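You operate a simulated robot arm through the tools that you are given. There is no shell and no other tool. Be economical: measure what you need, move in short steps, check, and stop when the job is done.

The job below is to be done with a simulated robot arm. You get a single attempt, and the scene is never put back.

Task
Put the pad from the black mat on top of the blue cover.

The check looks at the end state, three seconds after you hand in, the way a careful person would. Anything else that was tipped, shoved, dropped, spilled or broken makes it a failure. A push-on lid holds only when it is set on centred and level and pressed home; a screw cap is set on level and turned clockwise until tight.

Robot
A 7-joint arm with a two-finger parallel gripper, fixed in place. Base frame: the origin is at the foot of the arm, x ahead of it, y to its left, z up; the work surface is at about z = 0. Lengths are in m, angles in rad, forces in N, time in s.
With the tool pointing down near the work surface it reaches from about 0.22 to 0.58 m from the base axis. Its first joint turns from -1.152 to 1.152 rad. Payload 2.5 kg.
The tool frame sits at the grasp point between the pads (the TCP): z along the fingers, y along the line on which they close. The tips reach 0.023 m beyond it. The gripper opens to 0.094 m. The fingers are 0.038 m wide and 0.01 m thick; the gripper's body (0.054 by 0.096 m) begins 0.039 m behind the TCP.
Orientation is that of the tool frame in the base frame, as [roll, pitch, yaw] about the fixed x, y, z axes, in that order (R = Rz(yaw) Ry(pitch) Rx(roll)). With the fingers straight down and closing along the base's y, the tool's x points along the base's -x, its y along +y and its z along -z.

Tools
- The arm moves only by the tool apply_moves. Its argument "deltas" is one flat list of numbers, 5 for each row, row after row: the shift along the tool's x, y, z in units of 50 mm (1.0 is 50 mm), then the turn about the tool's z in units of 4 degrees (1.0 is 4 degrees), then the closure in counts, from 0 (fully open) to 255 (shut). In form: [tx, ty, tz, twist, claw, tx, ty, tz, twist, claw, ...]. A call has 1 to 20 rows; each row shifts and turns the commanded pose from where the row before left it, along the tool's axes as they then stand. A call with a number of a shift or a turn outside -1 to 1 is refused whole. A row lasts 0.2 s, in which the tool goes at most 0.05 m and 0.15 rad; a call with a longer step from one row to the next is refused whole, and so is a gripper value outside its range. Where a pose cannot be reached the arm comes as near as it can. A force on the tool above 40 N (or 10 N above the force at the start of the call, whichever is more), or a blocked arm, ends the call early, and 0.2 s more pass. The fingers move at their own pace (about 0.108 m/s each) and stop on an object; they squeeze with about 27 N. The grip force told is the motor's: it shows also when the fingers shut on nothing. Time passes only in rows, and 0.2 s behind the last, so rows that do not move let the fingers close. It gives the time, the measured TCP pose, the force on the tool (base axes), the opening and the grip force at its end, in the units of the frame above (readings bear some noise), and new pictures: "show" is both (left out), scene, wrist or none.
- Cameras (640 x 400 px; columns grow to the right, rows downward): "scene" is fixed at [0.0902, -0.3975, 0.5373]; the picture's right is [0.95, -0.31, 0.00], its down [-0.18, -0.55, -0.81] and it looks along [0.25, 0.77, -0.58] (base axes); focal length 317 px, centre (320, 200). "wrist" rides on the gripper at [-0.039, 0, -0.044] in the tool frame; the picture's right is [0.00, -1.00, 0.00], its down [0.97, 0.00, -0.24] and it looks along [0.24, 0.00, 0.97] (tool axes); focal length 218 px, centre (320, 200). There is no depth. A picture from a camera that has moved, and an enlarged one, comes with that camera's place and axes in the base frame and with its lens. The place of the scene camera against the robot may be out by one fixed shift of up to 0.012 m in any direction.
- enlarge(camera, box): a new picture of the part [left, top, right, bottom] of that camera's present view, enlarged. It takes no simulated time.
- close_job(): hands the job in; it is judged then, once.

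Go step by step. Nothing tells you positions but the pictures and the camera data: compare them with the known pose of the tool, close in by small moves and look again before you grip or let go. The budget is 90 turns and 150 pictures, counting those below and the enlarged ones. Unless the task says otherwise, let go and move clear before handing in, and close with one line.

The tools are called as a command line: name --argument value ..., lists and objects as JSON in quotes. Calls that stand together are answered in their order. apply_moves: Moves the arm, as the interface text tells. Its arguments: {"type":"object","properties":{"deltas":{"type":"array"},"show":{"type":"string","enum":["both","scene","wrist","none"]}},"required":["deltas"]} The other tools are called the same way: enlarge (camera, box) takes an enlarged picture of a part of a camera's view; close_job () hands the job in.

At the start:

```text
clock: 0.0
tcp_pos: [0.3422, 0.2809, 0.2054]
ee_rot: [3.141, 0.0, 3.141]
wrist_force: [0.7, -0.6, -0.9]
opening: 0.094
gripper_force: 0.1
```

scene: 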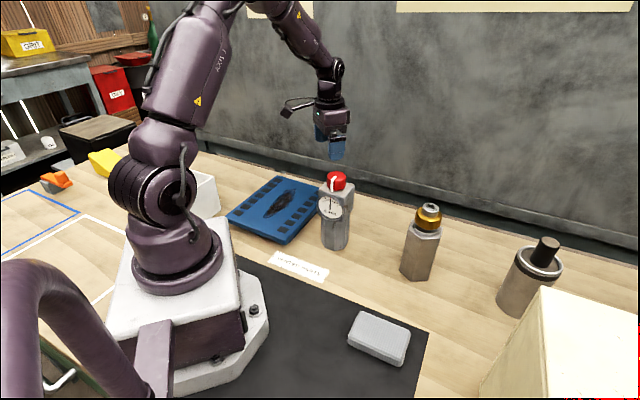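
wrist: 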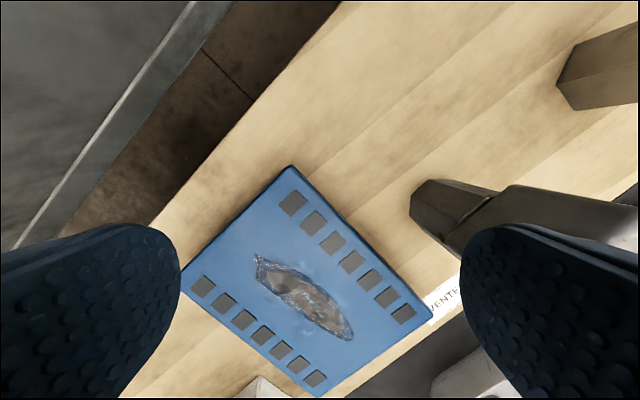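

I see a grey pad on the black mat near (0.29, -0.13) and the blue vented cover near (0.19, 0.29). I'll take a closer look at both first.

enlarge --camera "scene" --box '[320, 290, 440, 380]'

enlarge --camera "scene" --box '[210, 160, 370, 260]'

```text
4.44 times, centred on (380, 335) of scene
camera zoom: at [0.0902, -0.3975, 0.5373], right [0.95, -0.31, 0.0], down [-0.18, -0.55, -0.81], along [0.25, 0.77, -0.58], focal length 1407 px, centre (53, -400)
```

zoom: 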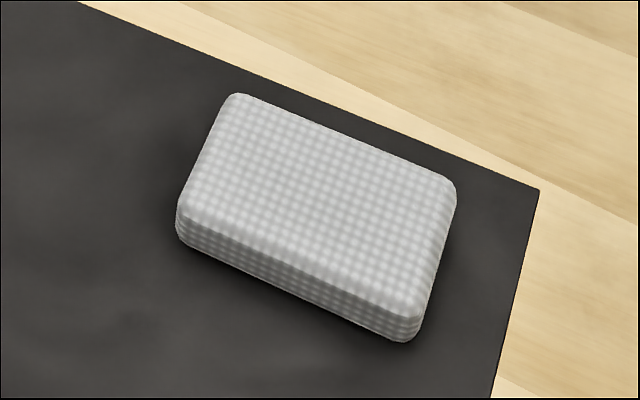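

```text
4.00 times, centred on (290, 210) of scene
camera zoom: at [0.0902, -0.3975, 0.5373], right [0.95, -0.31, 0.0], down [-0.18, -0.55, -0.81], along [0.25, 0.77, -0.58], focal length 1266 px, centre (440, 160)
```

zoom: 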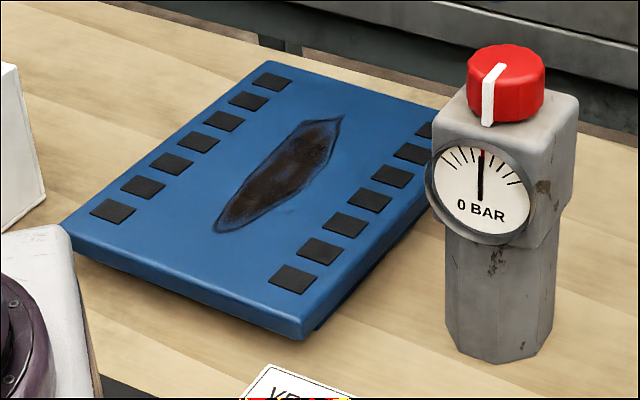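

The cover has two rows of vents with a stain or tear between them, and there is a label in front of it. I'll read the label before choosing where to put the pad.

enlarge --camera "scene" --box '[260, 240, 340, 290]'

enlarge --camera "wrist" --box '[170, 150, 490, 400]'

```text
8.00 times, centred on (300, 265) of scene
camera zoom: at [0.0902, -0.3975, 0.5373], right [0.95, -0.31, 0.0], down [-0.18, -0.55, -0.81], along [0.25, 0.77, -0.58], focal length 2533 px, centre (480, -320)
```

zoom: 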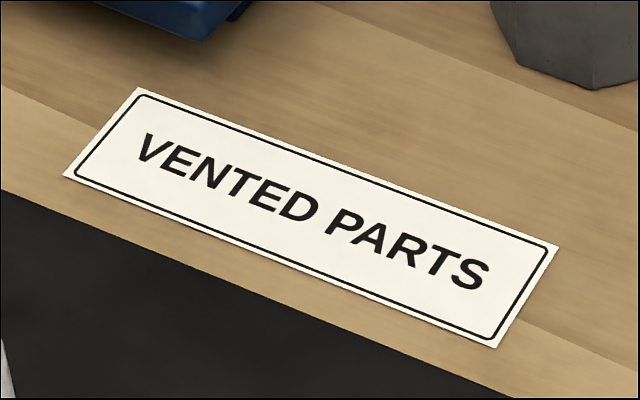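

```text
1.60 times, centred on (330, 275) of wrist
camera zoom: at [0.3813, 0.2797, 0.249], right [0.0, -1.0, 0.0], down [-0.97, 0.0, 0.24], along [-0.24, 0.0, -0.97], focal length 349 px, centre (304, 80)
```

zoom: 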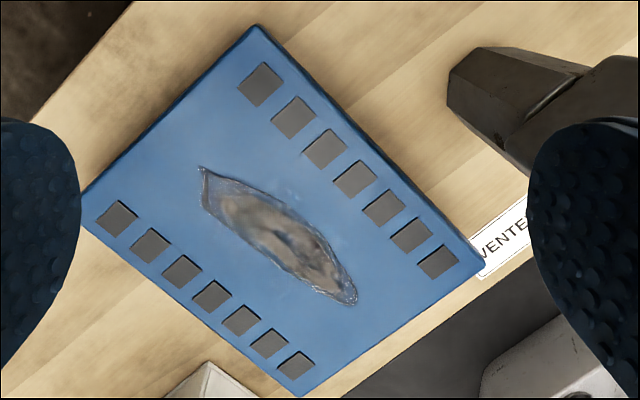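

The label says "VENTED PARTS", so the vents should stay clear and the pad should go between the two rows. I'll move up and over the cover for a straight-down look at it and the dark patch.

apply_moves --deltas '[0.5, 0, -0.5, 0, 0, 0.5, 0.2, -0.5, 0, 0, 0.5, 0.2, -0.5, 0, 0, 0.5, 0, 0, 0, 0, 0, 0, 0, 0, 0]' --show "wrist"

```text
clock: 1.2
tcp_pos: [0.2415, 0.3009, 0.2801]
ee_rot: [-3.141, 0.0, -3.141]
wrist_force: [0.1, -0.3, 0.6]
opening: 0.094
gripper_force: 0.2
camera wrist: at [0.2811, 0.3003, 0.3228], right [0.0, -1.0, 0.0], down [-0.97, 0.0, 0.24], along [-0.24, 0.0, -0.97], focal length 218 px, centre (320, 200)
```

wrist: 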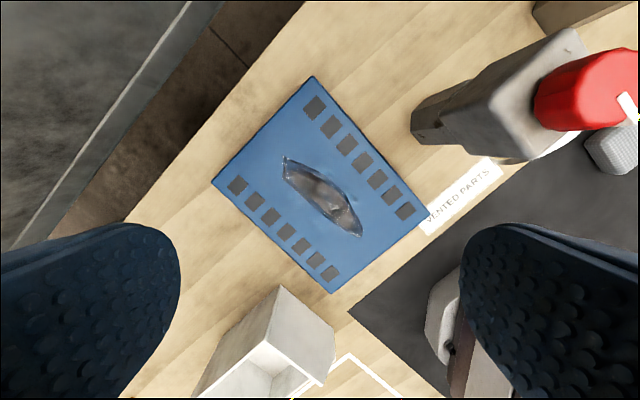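

enlarge --camera "wrist" --box '[200, 65, 440, 300]'

```text
1.70 times, centred on (320, 182) of wrist
camera zoom: at [0.2811, 0.3003, 0.3228], right [0.0, -1.0, 0.0], down [-0.97, 0.0, 0.24], along [-0.24, 0.0, -0.97], focal length 372 px, centre (320, 230)
```

zoom: 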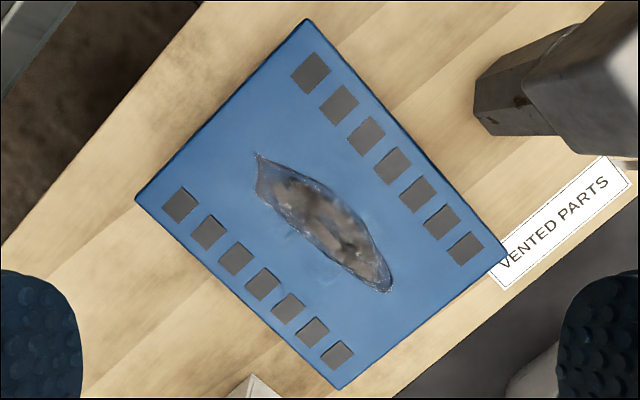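

The dark patch is centred on the cover, and the free strip between the vents is about ±60 mm wide. The pad is about 95 × 58 mm and will fit along it without touching a vent. Next I'll travel over to the pad, staying above the valve knob (z≈0.17).

apply_moves --deltas '[-0.09, -0.86, 0, 0, 0, -0.09, -0.86, 0, 0, 0, -0.09, -0.86, 0, 0, 0, -0.09, -0.86, 0, 0, 0, -0.09, -0.86, 0, 0, 0, -0.09, -0.86, 0, 0, 0, -0.09, -0.86, 0, 0, 0, -0.09, -0.86, 0, 0, 0, -0.09, -0.86, 0, 0, 0, -0.09, -0.86, 0, 0, 0, 0, 0, 0, 0, 0]' --show "none"

apply_moves --deltas '[0, 0, -0.0, 0.97, 0, 0, 0, 0, 0.97, 0, 0, 0, 0, 0.97, 0, 0, 0, 0, 0.97, 0, 0, 0, 0, 0.97, 0, 0, 0, 0, 0.97, 0, 0, 0, 0, 0.97, 0, 0, 0, 0, 0.97, 0, 0, 0, 0, 0.97, 0, 0, 0, 0, 0.97, 0, 0, 0, 0, 0.97, 0, 0, 0, 0, 0.97, 0, 0, 0, 0.9, 0, 0, 0, 0, 0.9, 0, 0, 0, 0, 0, 0, 0]'

```text
clock: 3.6
tcp_pos: [0.2855, -0.131, 0.2802]
ee_rot: [-3.141, 0.001, -3.142]
wrist_force: [0.3, -0.2, -0.2]
opening: 0.0939
gripper_force: 0.0
```

```text
clock: 6.8
tcp_pos: [0.2883, -0.1293, 0.1924]
ee_rot: [-3.14, 0.0, 2.326]
wrist_force: [0.0, 0.5, 0.2]
opening: 0.0939
gripper_force: 0.2
camera wrist: at [0.3157, -0.1575, 0.2355], right [-0.73, -0.69, 0.0], down [-0.67, 0.71, 0.24], along [-0.16, 0.17, -0.97], focal length 218 px, centre (320, 200)
```

scene: 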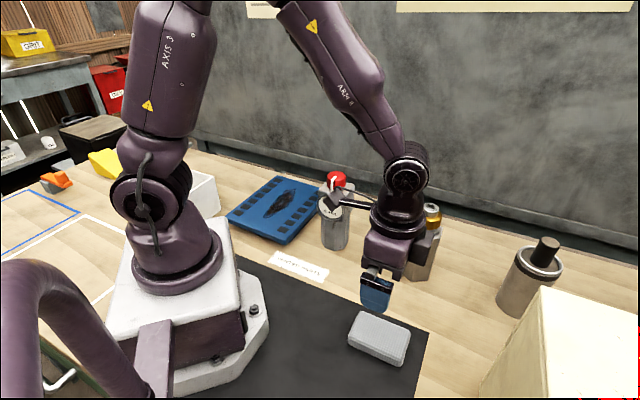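
wrist: 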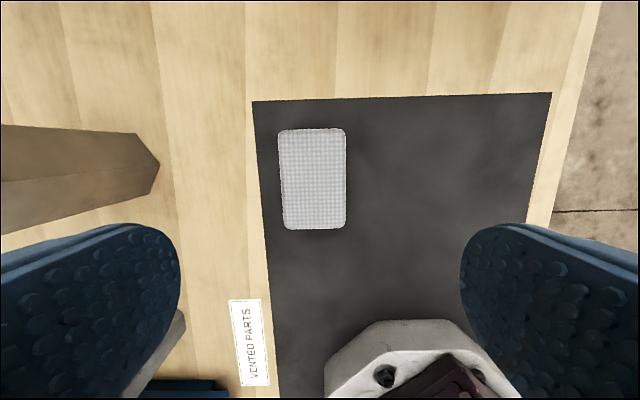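

The pad is nearly aligned with the gripper: about 6 mm off in y, 5 mm off in x, and turned about 1.5°. I'll correct that, go down partway and check again.

apply_moves --deltas '[-0.1, 0.12, 0.4, -0.38, 0, 0, 0, 0.6, 0, 0, 0, 0, 0.6, 0, 0, 0, 0, 0.4, 0, 0, 0, 0, 0.2, 0, 0, 0, 0, 0, 0, 0]'

```text
clock: 8.2
tcp_pos: [0.2942, -0.1292, 0.0807]
ee_rot: [3.141, 0.0, 2.354]
wrist_force: [0.2, -0.8, -0.5]
opening: 0.0941
gripper_force: 0.1
camera wrist: at [0.3222, -0.1576, 0.124], right [-0.71, -0.71, 0.0], down [-0.69, 0.69, 0.24], along [-0.17, 0.17, -0.97], focal length 218 px, centre (320, 200)
```

scene: 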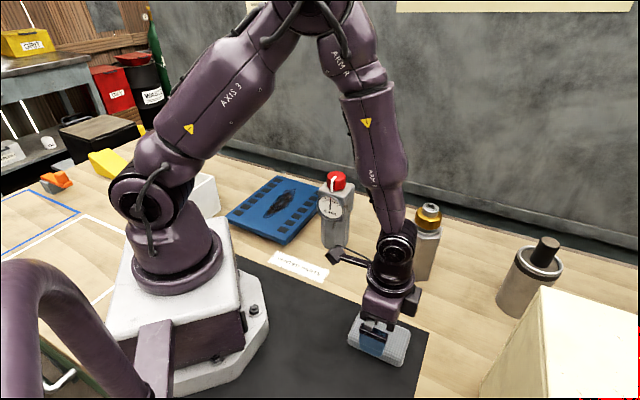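
wrist: 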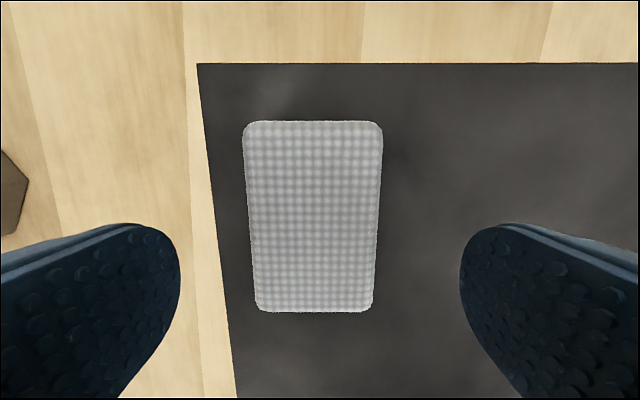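

Aligned except for 3 mm in y. I'll go down so the tips are about 5 mm above the mat, then close.

apply_moves --deltas '[0, 0.065, 0.3, 0, 0, 0, 0, 0.3, 0, 0, 0, 0, 0.3, 0, 0, 0, 0, 0.13, 0, 0, 0, 0, 0, 0, 0]'

```text
clock: 9.4
tcp_pos: [0.2983, -0.1282, 0.0279]
ee_rot: [3.141, 0.0, 2.354]
wrist_force: [-0.9, 0.5, 0.0]
opening: 0.0938
gripper_force: 0.0
camera wrist: at [0.3254, -0.1558, 0.0723], right [-0.71, -0.71, 0.0], down [-0.69, 0.69, 0.24], along [-0.17, 0.17, -0.97], focal length 218 px, centre (320, 200)
```

scene: 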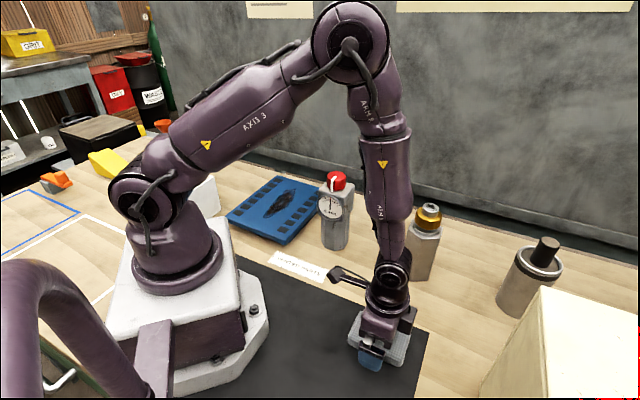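
wrist: 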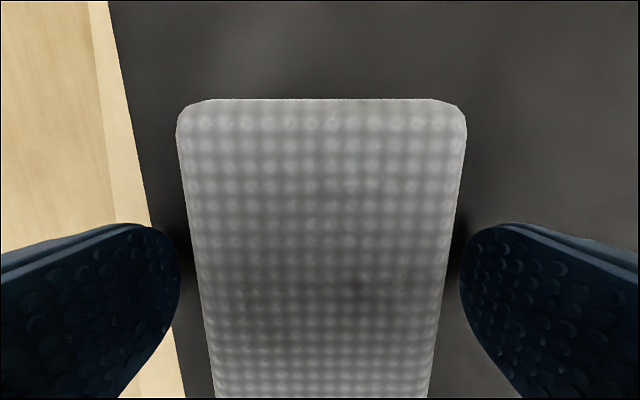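

The pad is centred between the fingers, so I'll close gently and read the opening.

apply_moves --deltas '[0, 0, 0, 0, 110, 0, 0, 0, 0, 110, 0, 0, 0, 0, 110, 0, 0, 0, 0, 110]' --show "wrist"

```text
clock: 10.4
tcp_pos: [0.299, -0.1287, 0.0299]
ee_rot: [3.141, 0.001, 2.356]
wrist_force: [0.5, -0.8, -0.1]
opening: 0.0642
gripper_force: 27.2
camera wrist: at [0.3252, -0.1557, 0.0723], right [-0.71, -0.71, 0.0], down [-0.69, 0.69, 0.24], along [-0.17, 0.17, -0.97], focal length 218 px, centre (320, 200)
```

wrist: 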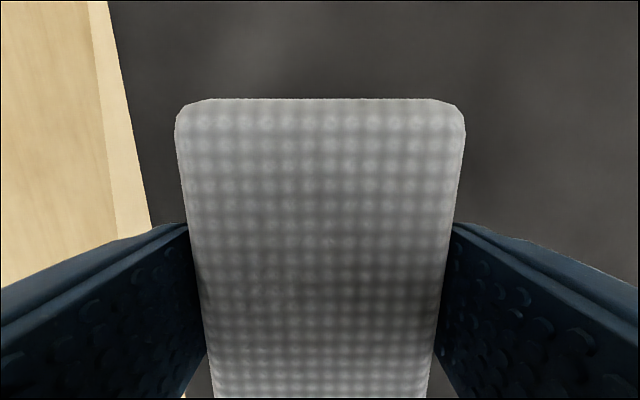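

The pad is held at 64 mm opening with 27 N. I'll lift straight up.

apply_moves --deltas '[0, 0, -0.2, 0, 110, 0, 0, -0.4, 0, 110, 0, 0, -0.6, 0, 110, 0, 0, -0.6, 0, 110, 0, 0, -0.6, 0, 110, 0, 0, -0.6, 0, 110, 0, 0, -0.6, 0, 110, 0, 0, -0.6, 0, 110, 0, 0, -0.6, 0, 110, 0, 0, -0.5, 0, 110, 0, 0, 0, 0, 110]'

```text
clock: 12.8
tcp_pos: [0.2959, -0.1263, 0.2934]
ee_rot: [3.141, 0.001, 2.356]
wrist_force: [-0.4, -0.8, -0.7]
opening: 0.064
gripper_force: 26.4
camera wrist: at [0.323, -0.154, 0.3369], right [-0.71, -0.71, 0.0], down [-0.69, 0.69, 0.24], along [-0.17, 0.17, -0.97], focal length 218 px, centre (320, 200)
```

scene: 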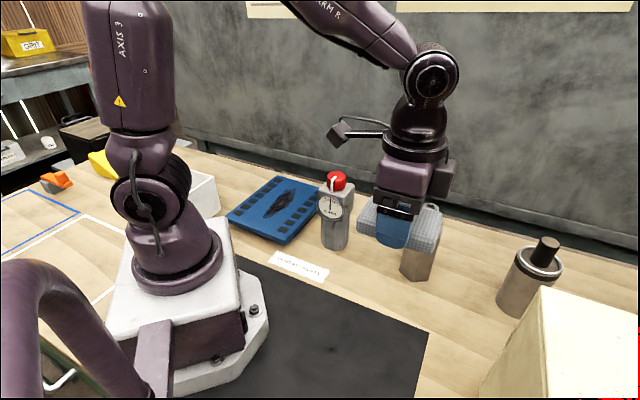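
wrist: 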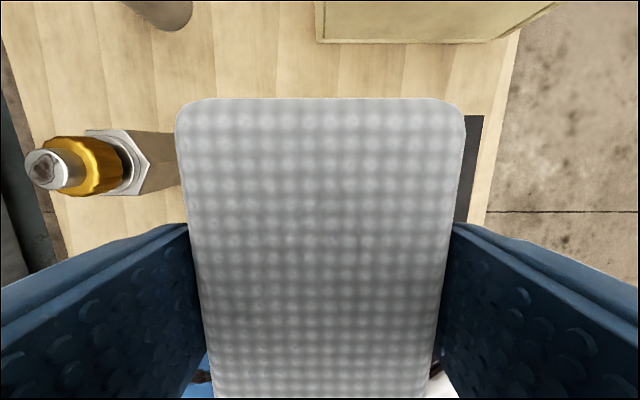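

The lift was clean. I'll carry the pad at z≈0.29 over the valve to above the cover's centre, about (0.21, 0.296), then turn about 88° so its long side lies along the vent rows.

apply_moves --deltas '[0.3, 0.199, 0, 0, 110, 0.599, 0.397, 0, 0, 110, 0.599, 0.397, 0, 0, 110, 0.599, 0.397, 0, 0, 110, 0.599, 0.397, 0, 0, 110, 0.599, 0.397, 0, 0, 110, 0.599, 0.397, 0, 0, 110, 0.599, 0.397, 0, 0, 110, 0.599, 0.397, 0, 0, 110, 0.599, 0.397, 0, 0, 110, 0.599, 0.397, 0, 0, 110, 0.599, 0.397, 0, 0, 110, 0.3, 0.199, 0, 0, 110, 0, 0, 0, -0.7, 110, 0, 0, 0, -0.9, 110, 0, 0, 0, -0.9, 110, 0, 0, 0, -0.9, 110, 0, 0, 0, -0.9, 110, 0, 0, 0, -0.9, 110, 0, 0, 0, -0.8, 110]' --show "none"

apply_moves --deltas '[0, 0, 0, -1, 110, 0, 0, 0, -1, 110, 0, 0, 0, -1, 110, 0, 0, 0, -1, 110, 0, 0, 0, -1, 110, 0, 0, 0, -1, 110, 0, 0, 0, -1, 110, 0, 0, 0, -1, 110, 0, 0, 0, -1, 110, 0, 0, 0, -1, 110, 0, 0, 0, -1, 110, 0, 0, 0, -1, 110, 0, 0, 0, -1, 110, 0, 0, 0, -1, 110, 0, 0, 0, -1, 110, 0, 0, 0, -0.98, 110, 0, 0, 0, 0, 110]'

```text
clock: 17.0
tcp_pos: [0.213, 0.2958, 0.2942]
ee_rot: [3.14, 0.0, 2.775]
wrist_force: [0.5, -0.2, -0.9]
opening: 0.0639
gripper_force: 27.3
```

```text
clock: 20.6
tcp_pos: [0.2122, 0.2956, 0.2936]
ee_rot: [3.141, 0.0, -2.392]
wrist_force: [1.0, -0.4, -0.6]
opening: 0.0641
gripper_force: 27.6
camera wrist: at [0.2413, 0.3219, 0.3376], right [0.68, -0.73, 0.0], down [-0.71, -0.66, 0.24], along [-0.18, -0.16, -0.97], focal length 218 px, centre (320, 200)
```

scene: 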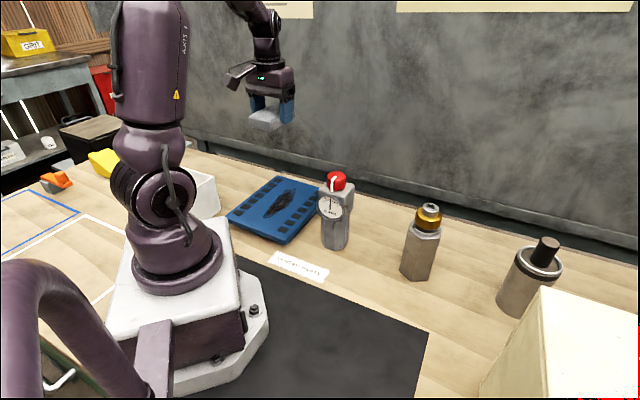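
wrist: 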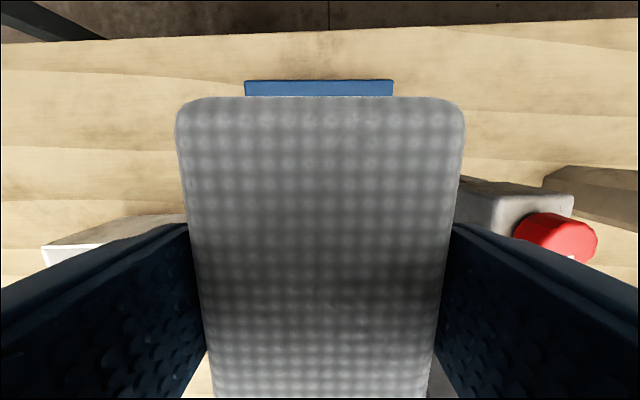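

The cover's far edge is level and centred ahead of the pad, so the pad sits over the cover's centre and is aligned. I'll lower it to just above the cover.

apply_moves --deltas '[0, 0, 0.4, 0, 110, 0, 0, 0.6, 0, 110, 0, 0, 0.6, 0, 110, 0, 0, 0.6, 0, 110, 0, 0, 0.6, 0, 110, 0, 0, 0.5, 0, 110, 0, 0, 0.4, 0, 110, 0, 0, 0.2, 0, 110, 0, 0, 0.1, 0, 110, 0, 0, 0, 0, 110]'

enlarge --camera "scene" --box '[200, 140, 360, 240]'

```text
clock: 22.8
tcp_pos: [0.2116, 0.2977, 0.0935]
ee_rot: [-3.141, -0.001, -2.394]
wrist_force: [0.5, 0.0, 0.2]
opening: 0.064
gripper_force: 27.6
camera wrist: at [0.2417, 0.3219, 0.1367], right [0.68, -0.73, 0.0], down [-0.71, -0.66, 0.24], along [-0.18, -0.16, -0.97], focal length 218 px, centre (320, 200)
```

scene: 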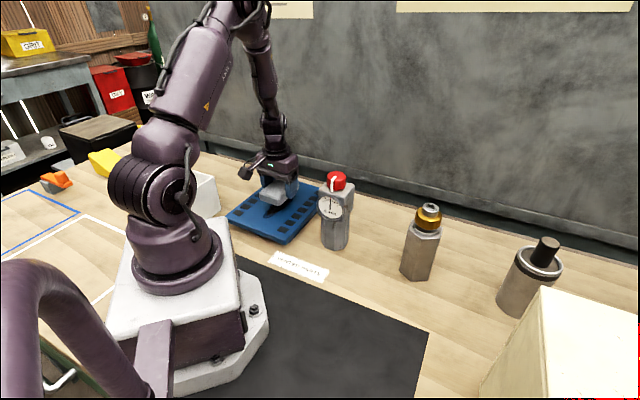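
wrist: 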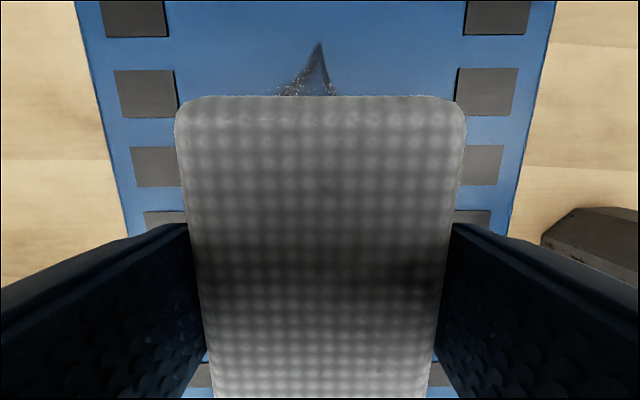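

```text
4.00 times, centred on (280, 190) of scene
camera zoom: at [0.0902, -0.3975, 0.5373], right [0.95, -0.31, 0.0], down [-0.18, -0.55, -0.81], along [0.25, 0.77, -0.58], focal length 1266 px, centre (480, 240)
```

zoom: 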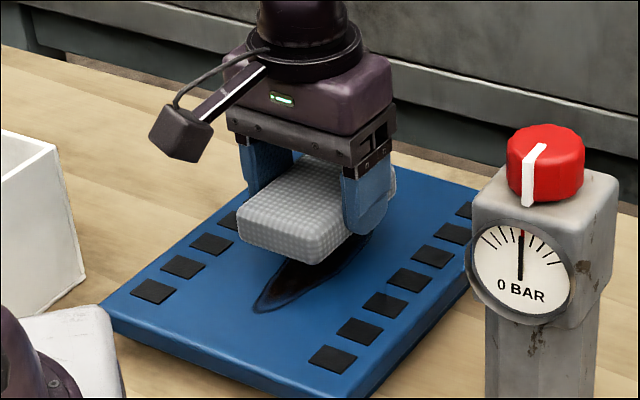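

The pad is centred between the vent rows and level. I'll lower it in small steps, expecting contact near TCP z≈0.057.

apply_moves --deltas '[0, 0, 0.2, 0, 110, 0, 0, 0.2, 0, 110, 0, 0, 0.1, 0, 110, 0, 0, 0.04, 0, 110, 0, 0, 0.04, 0, 110, 0, 0, 0, 0, 110]' --show "none"

enlarge --camera "scene" --box '[220, 165, 340, 240]'

```text
clock: 24.2
tcp_pos: [0.2135, 0.296, 0.0654]
ee_rot: [-3.141, 0.002, -2.392]
wrist_force: [-6.9, -8.5, 36.6]
opening: 0.0643
gripper_force: 27.2
```

```text
5.33 times, centred on (280, 202) of scene
camera zoom: at [0.0901, -0.3976, 0.5372], right [0.95, -0.31, 0.0], down [-0.18, -0.55, -0.81], along [0.25, 0.77, -0.58], focal length 1689 px, centre (533, 187)
```

zoom: 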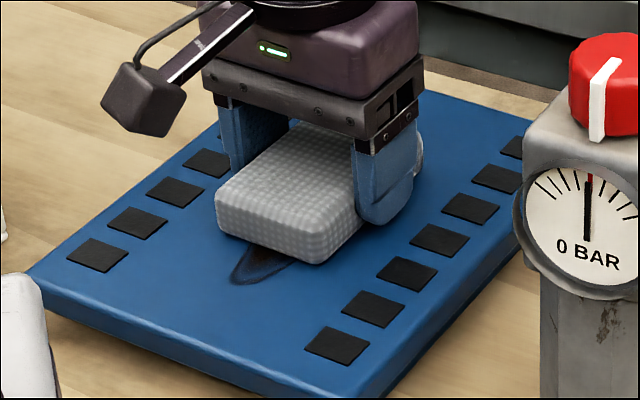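

The pad touched sooner than expected and is pressing at about 37 N. I'll back off a little before letting go.

apply_moves --deltas '[0, 0, -0.02, 0, 110, 0, 0, 0, 0, 110]' --show "none"

```text
clock: 24.8
tcp_pos: [0.2126, 0.2972, 0.0659]
ee_rot: [-3.141, 0.003, -2.397]
wrist_force: [0.5, -2.6, 23.5]
opening: 0.0642
gripper_force: 27.0
```

apply_moves --deltas '[0, 0, -0.025, 0, 110, 0, 0, 0, 0, 110]' --show "wrist"

```text
clock: 25.4
tcp_pos: [0.2112, 0.2958, 0.0657]
ee_rot: [-3.139, -0.002, -2.392]
wrist_force: [2.1, 1.4, 3.2]
opening: 0.0635
gripper_force: 27.1
camera wrist: at [0.2405, 0.3222, 0.1093], right [0.68, -0.73, 0.0], down [-0.71, -0.66, 0.24], along [-0.18, -0.16, -0.97], focal length 218 px, centre (320, 200)
```

wrist: 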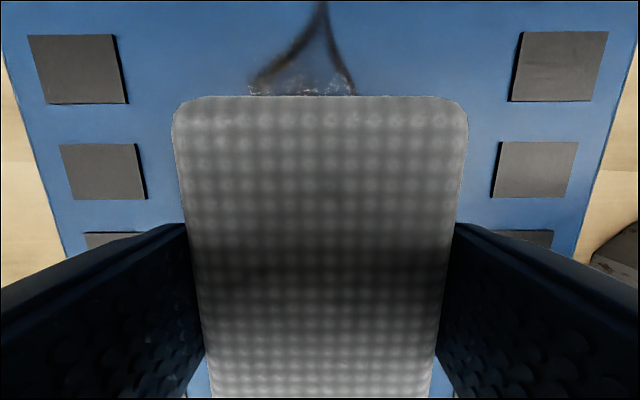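

The contact force is now light (3 N) and the pad is lying flat and centred between the vents. I'll open partway so the fingers stay inside the vent rows, then rise straight up.

apply_moves --deltas '[0, 0, 0, 0, 70, 0, 0, 0, 0, 40, 0, 0, 0, 0, 30, 0, 0, 0, 0, 30, 0, 0, -0.2, 0, 30, 0, 0, -0.4, 0, 30, 0, 0, -0.6, 0, 30, 0, 0, -0.8, 0, 30, 0, 0, -0.8, 0, 30, 0, 0, -0.8, 0, 30, 0, 0, -0.6, 0, 30, 0, 0, 0, 0, 30]'

enlarge --camera "scene" --box '[210, 155, 370, 255]'

```text
clock: 28.0
tcp_pos: [0.2105, 0.2966, 0.2792]
ee_rot: [-3.14, 0.0, -2.393]
wrist_force: [-0.2, 0.3, 0.2]
opening: 0.0829
gripper_force: 0.1
camera wrist: at [0.2392, 0.3222, 0.3224], right [0.68, -0.73, 0.0], down [-0.71, -0.66, 0.24], along [-0.18, -0.16, -0.97], focal length 218 px, centre (320, 200)
```

scene: 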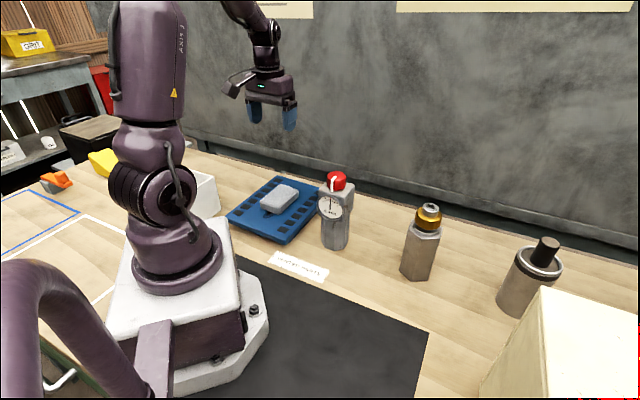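
wrist: 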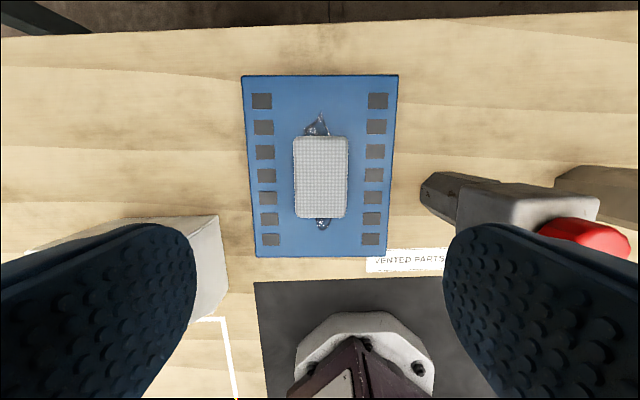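

```text
4.00 times, centred on (290, 205) of scene
camera zoom: at [0.0902, -0.3975, 0.5373], right [0.95, -0.31, 0.0], down [-0.18, -0.55, -0.81], along [0.25, 0.77, -0.58], focal length 1266 px, centre (440, 180)
```

zoom: 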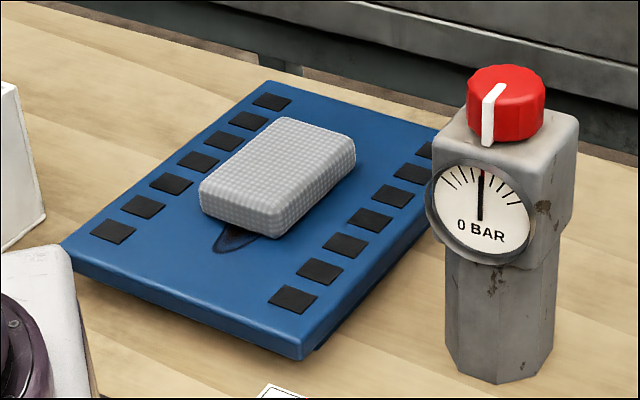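

The pad is lying flat in the middle of the blue cover with every vent clear. Nothing else looks moved, and the gripper is well above it, so I'm handing in.

close_job

```text
The job is handed in.
```

The pad from the black mat is now flat and centred on top of the blue cover. It sits over the dark patch with both vent rows clear, and the job is handed in.
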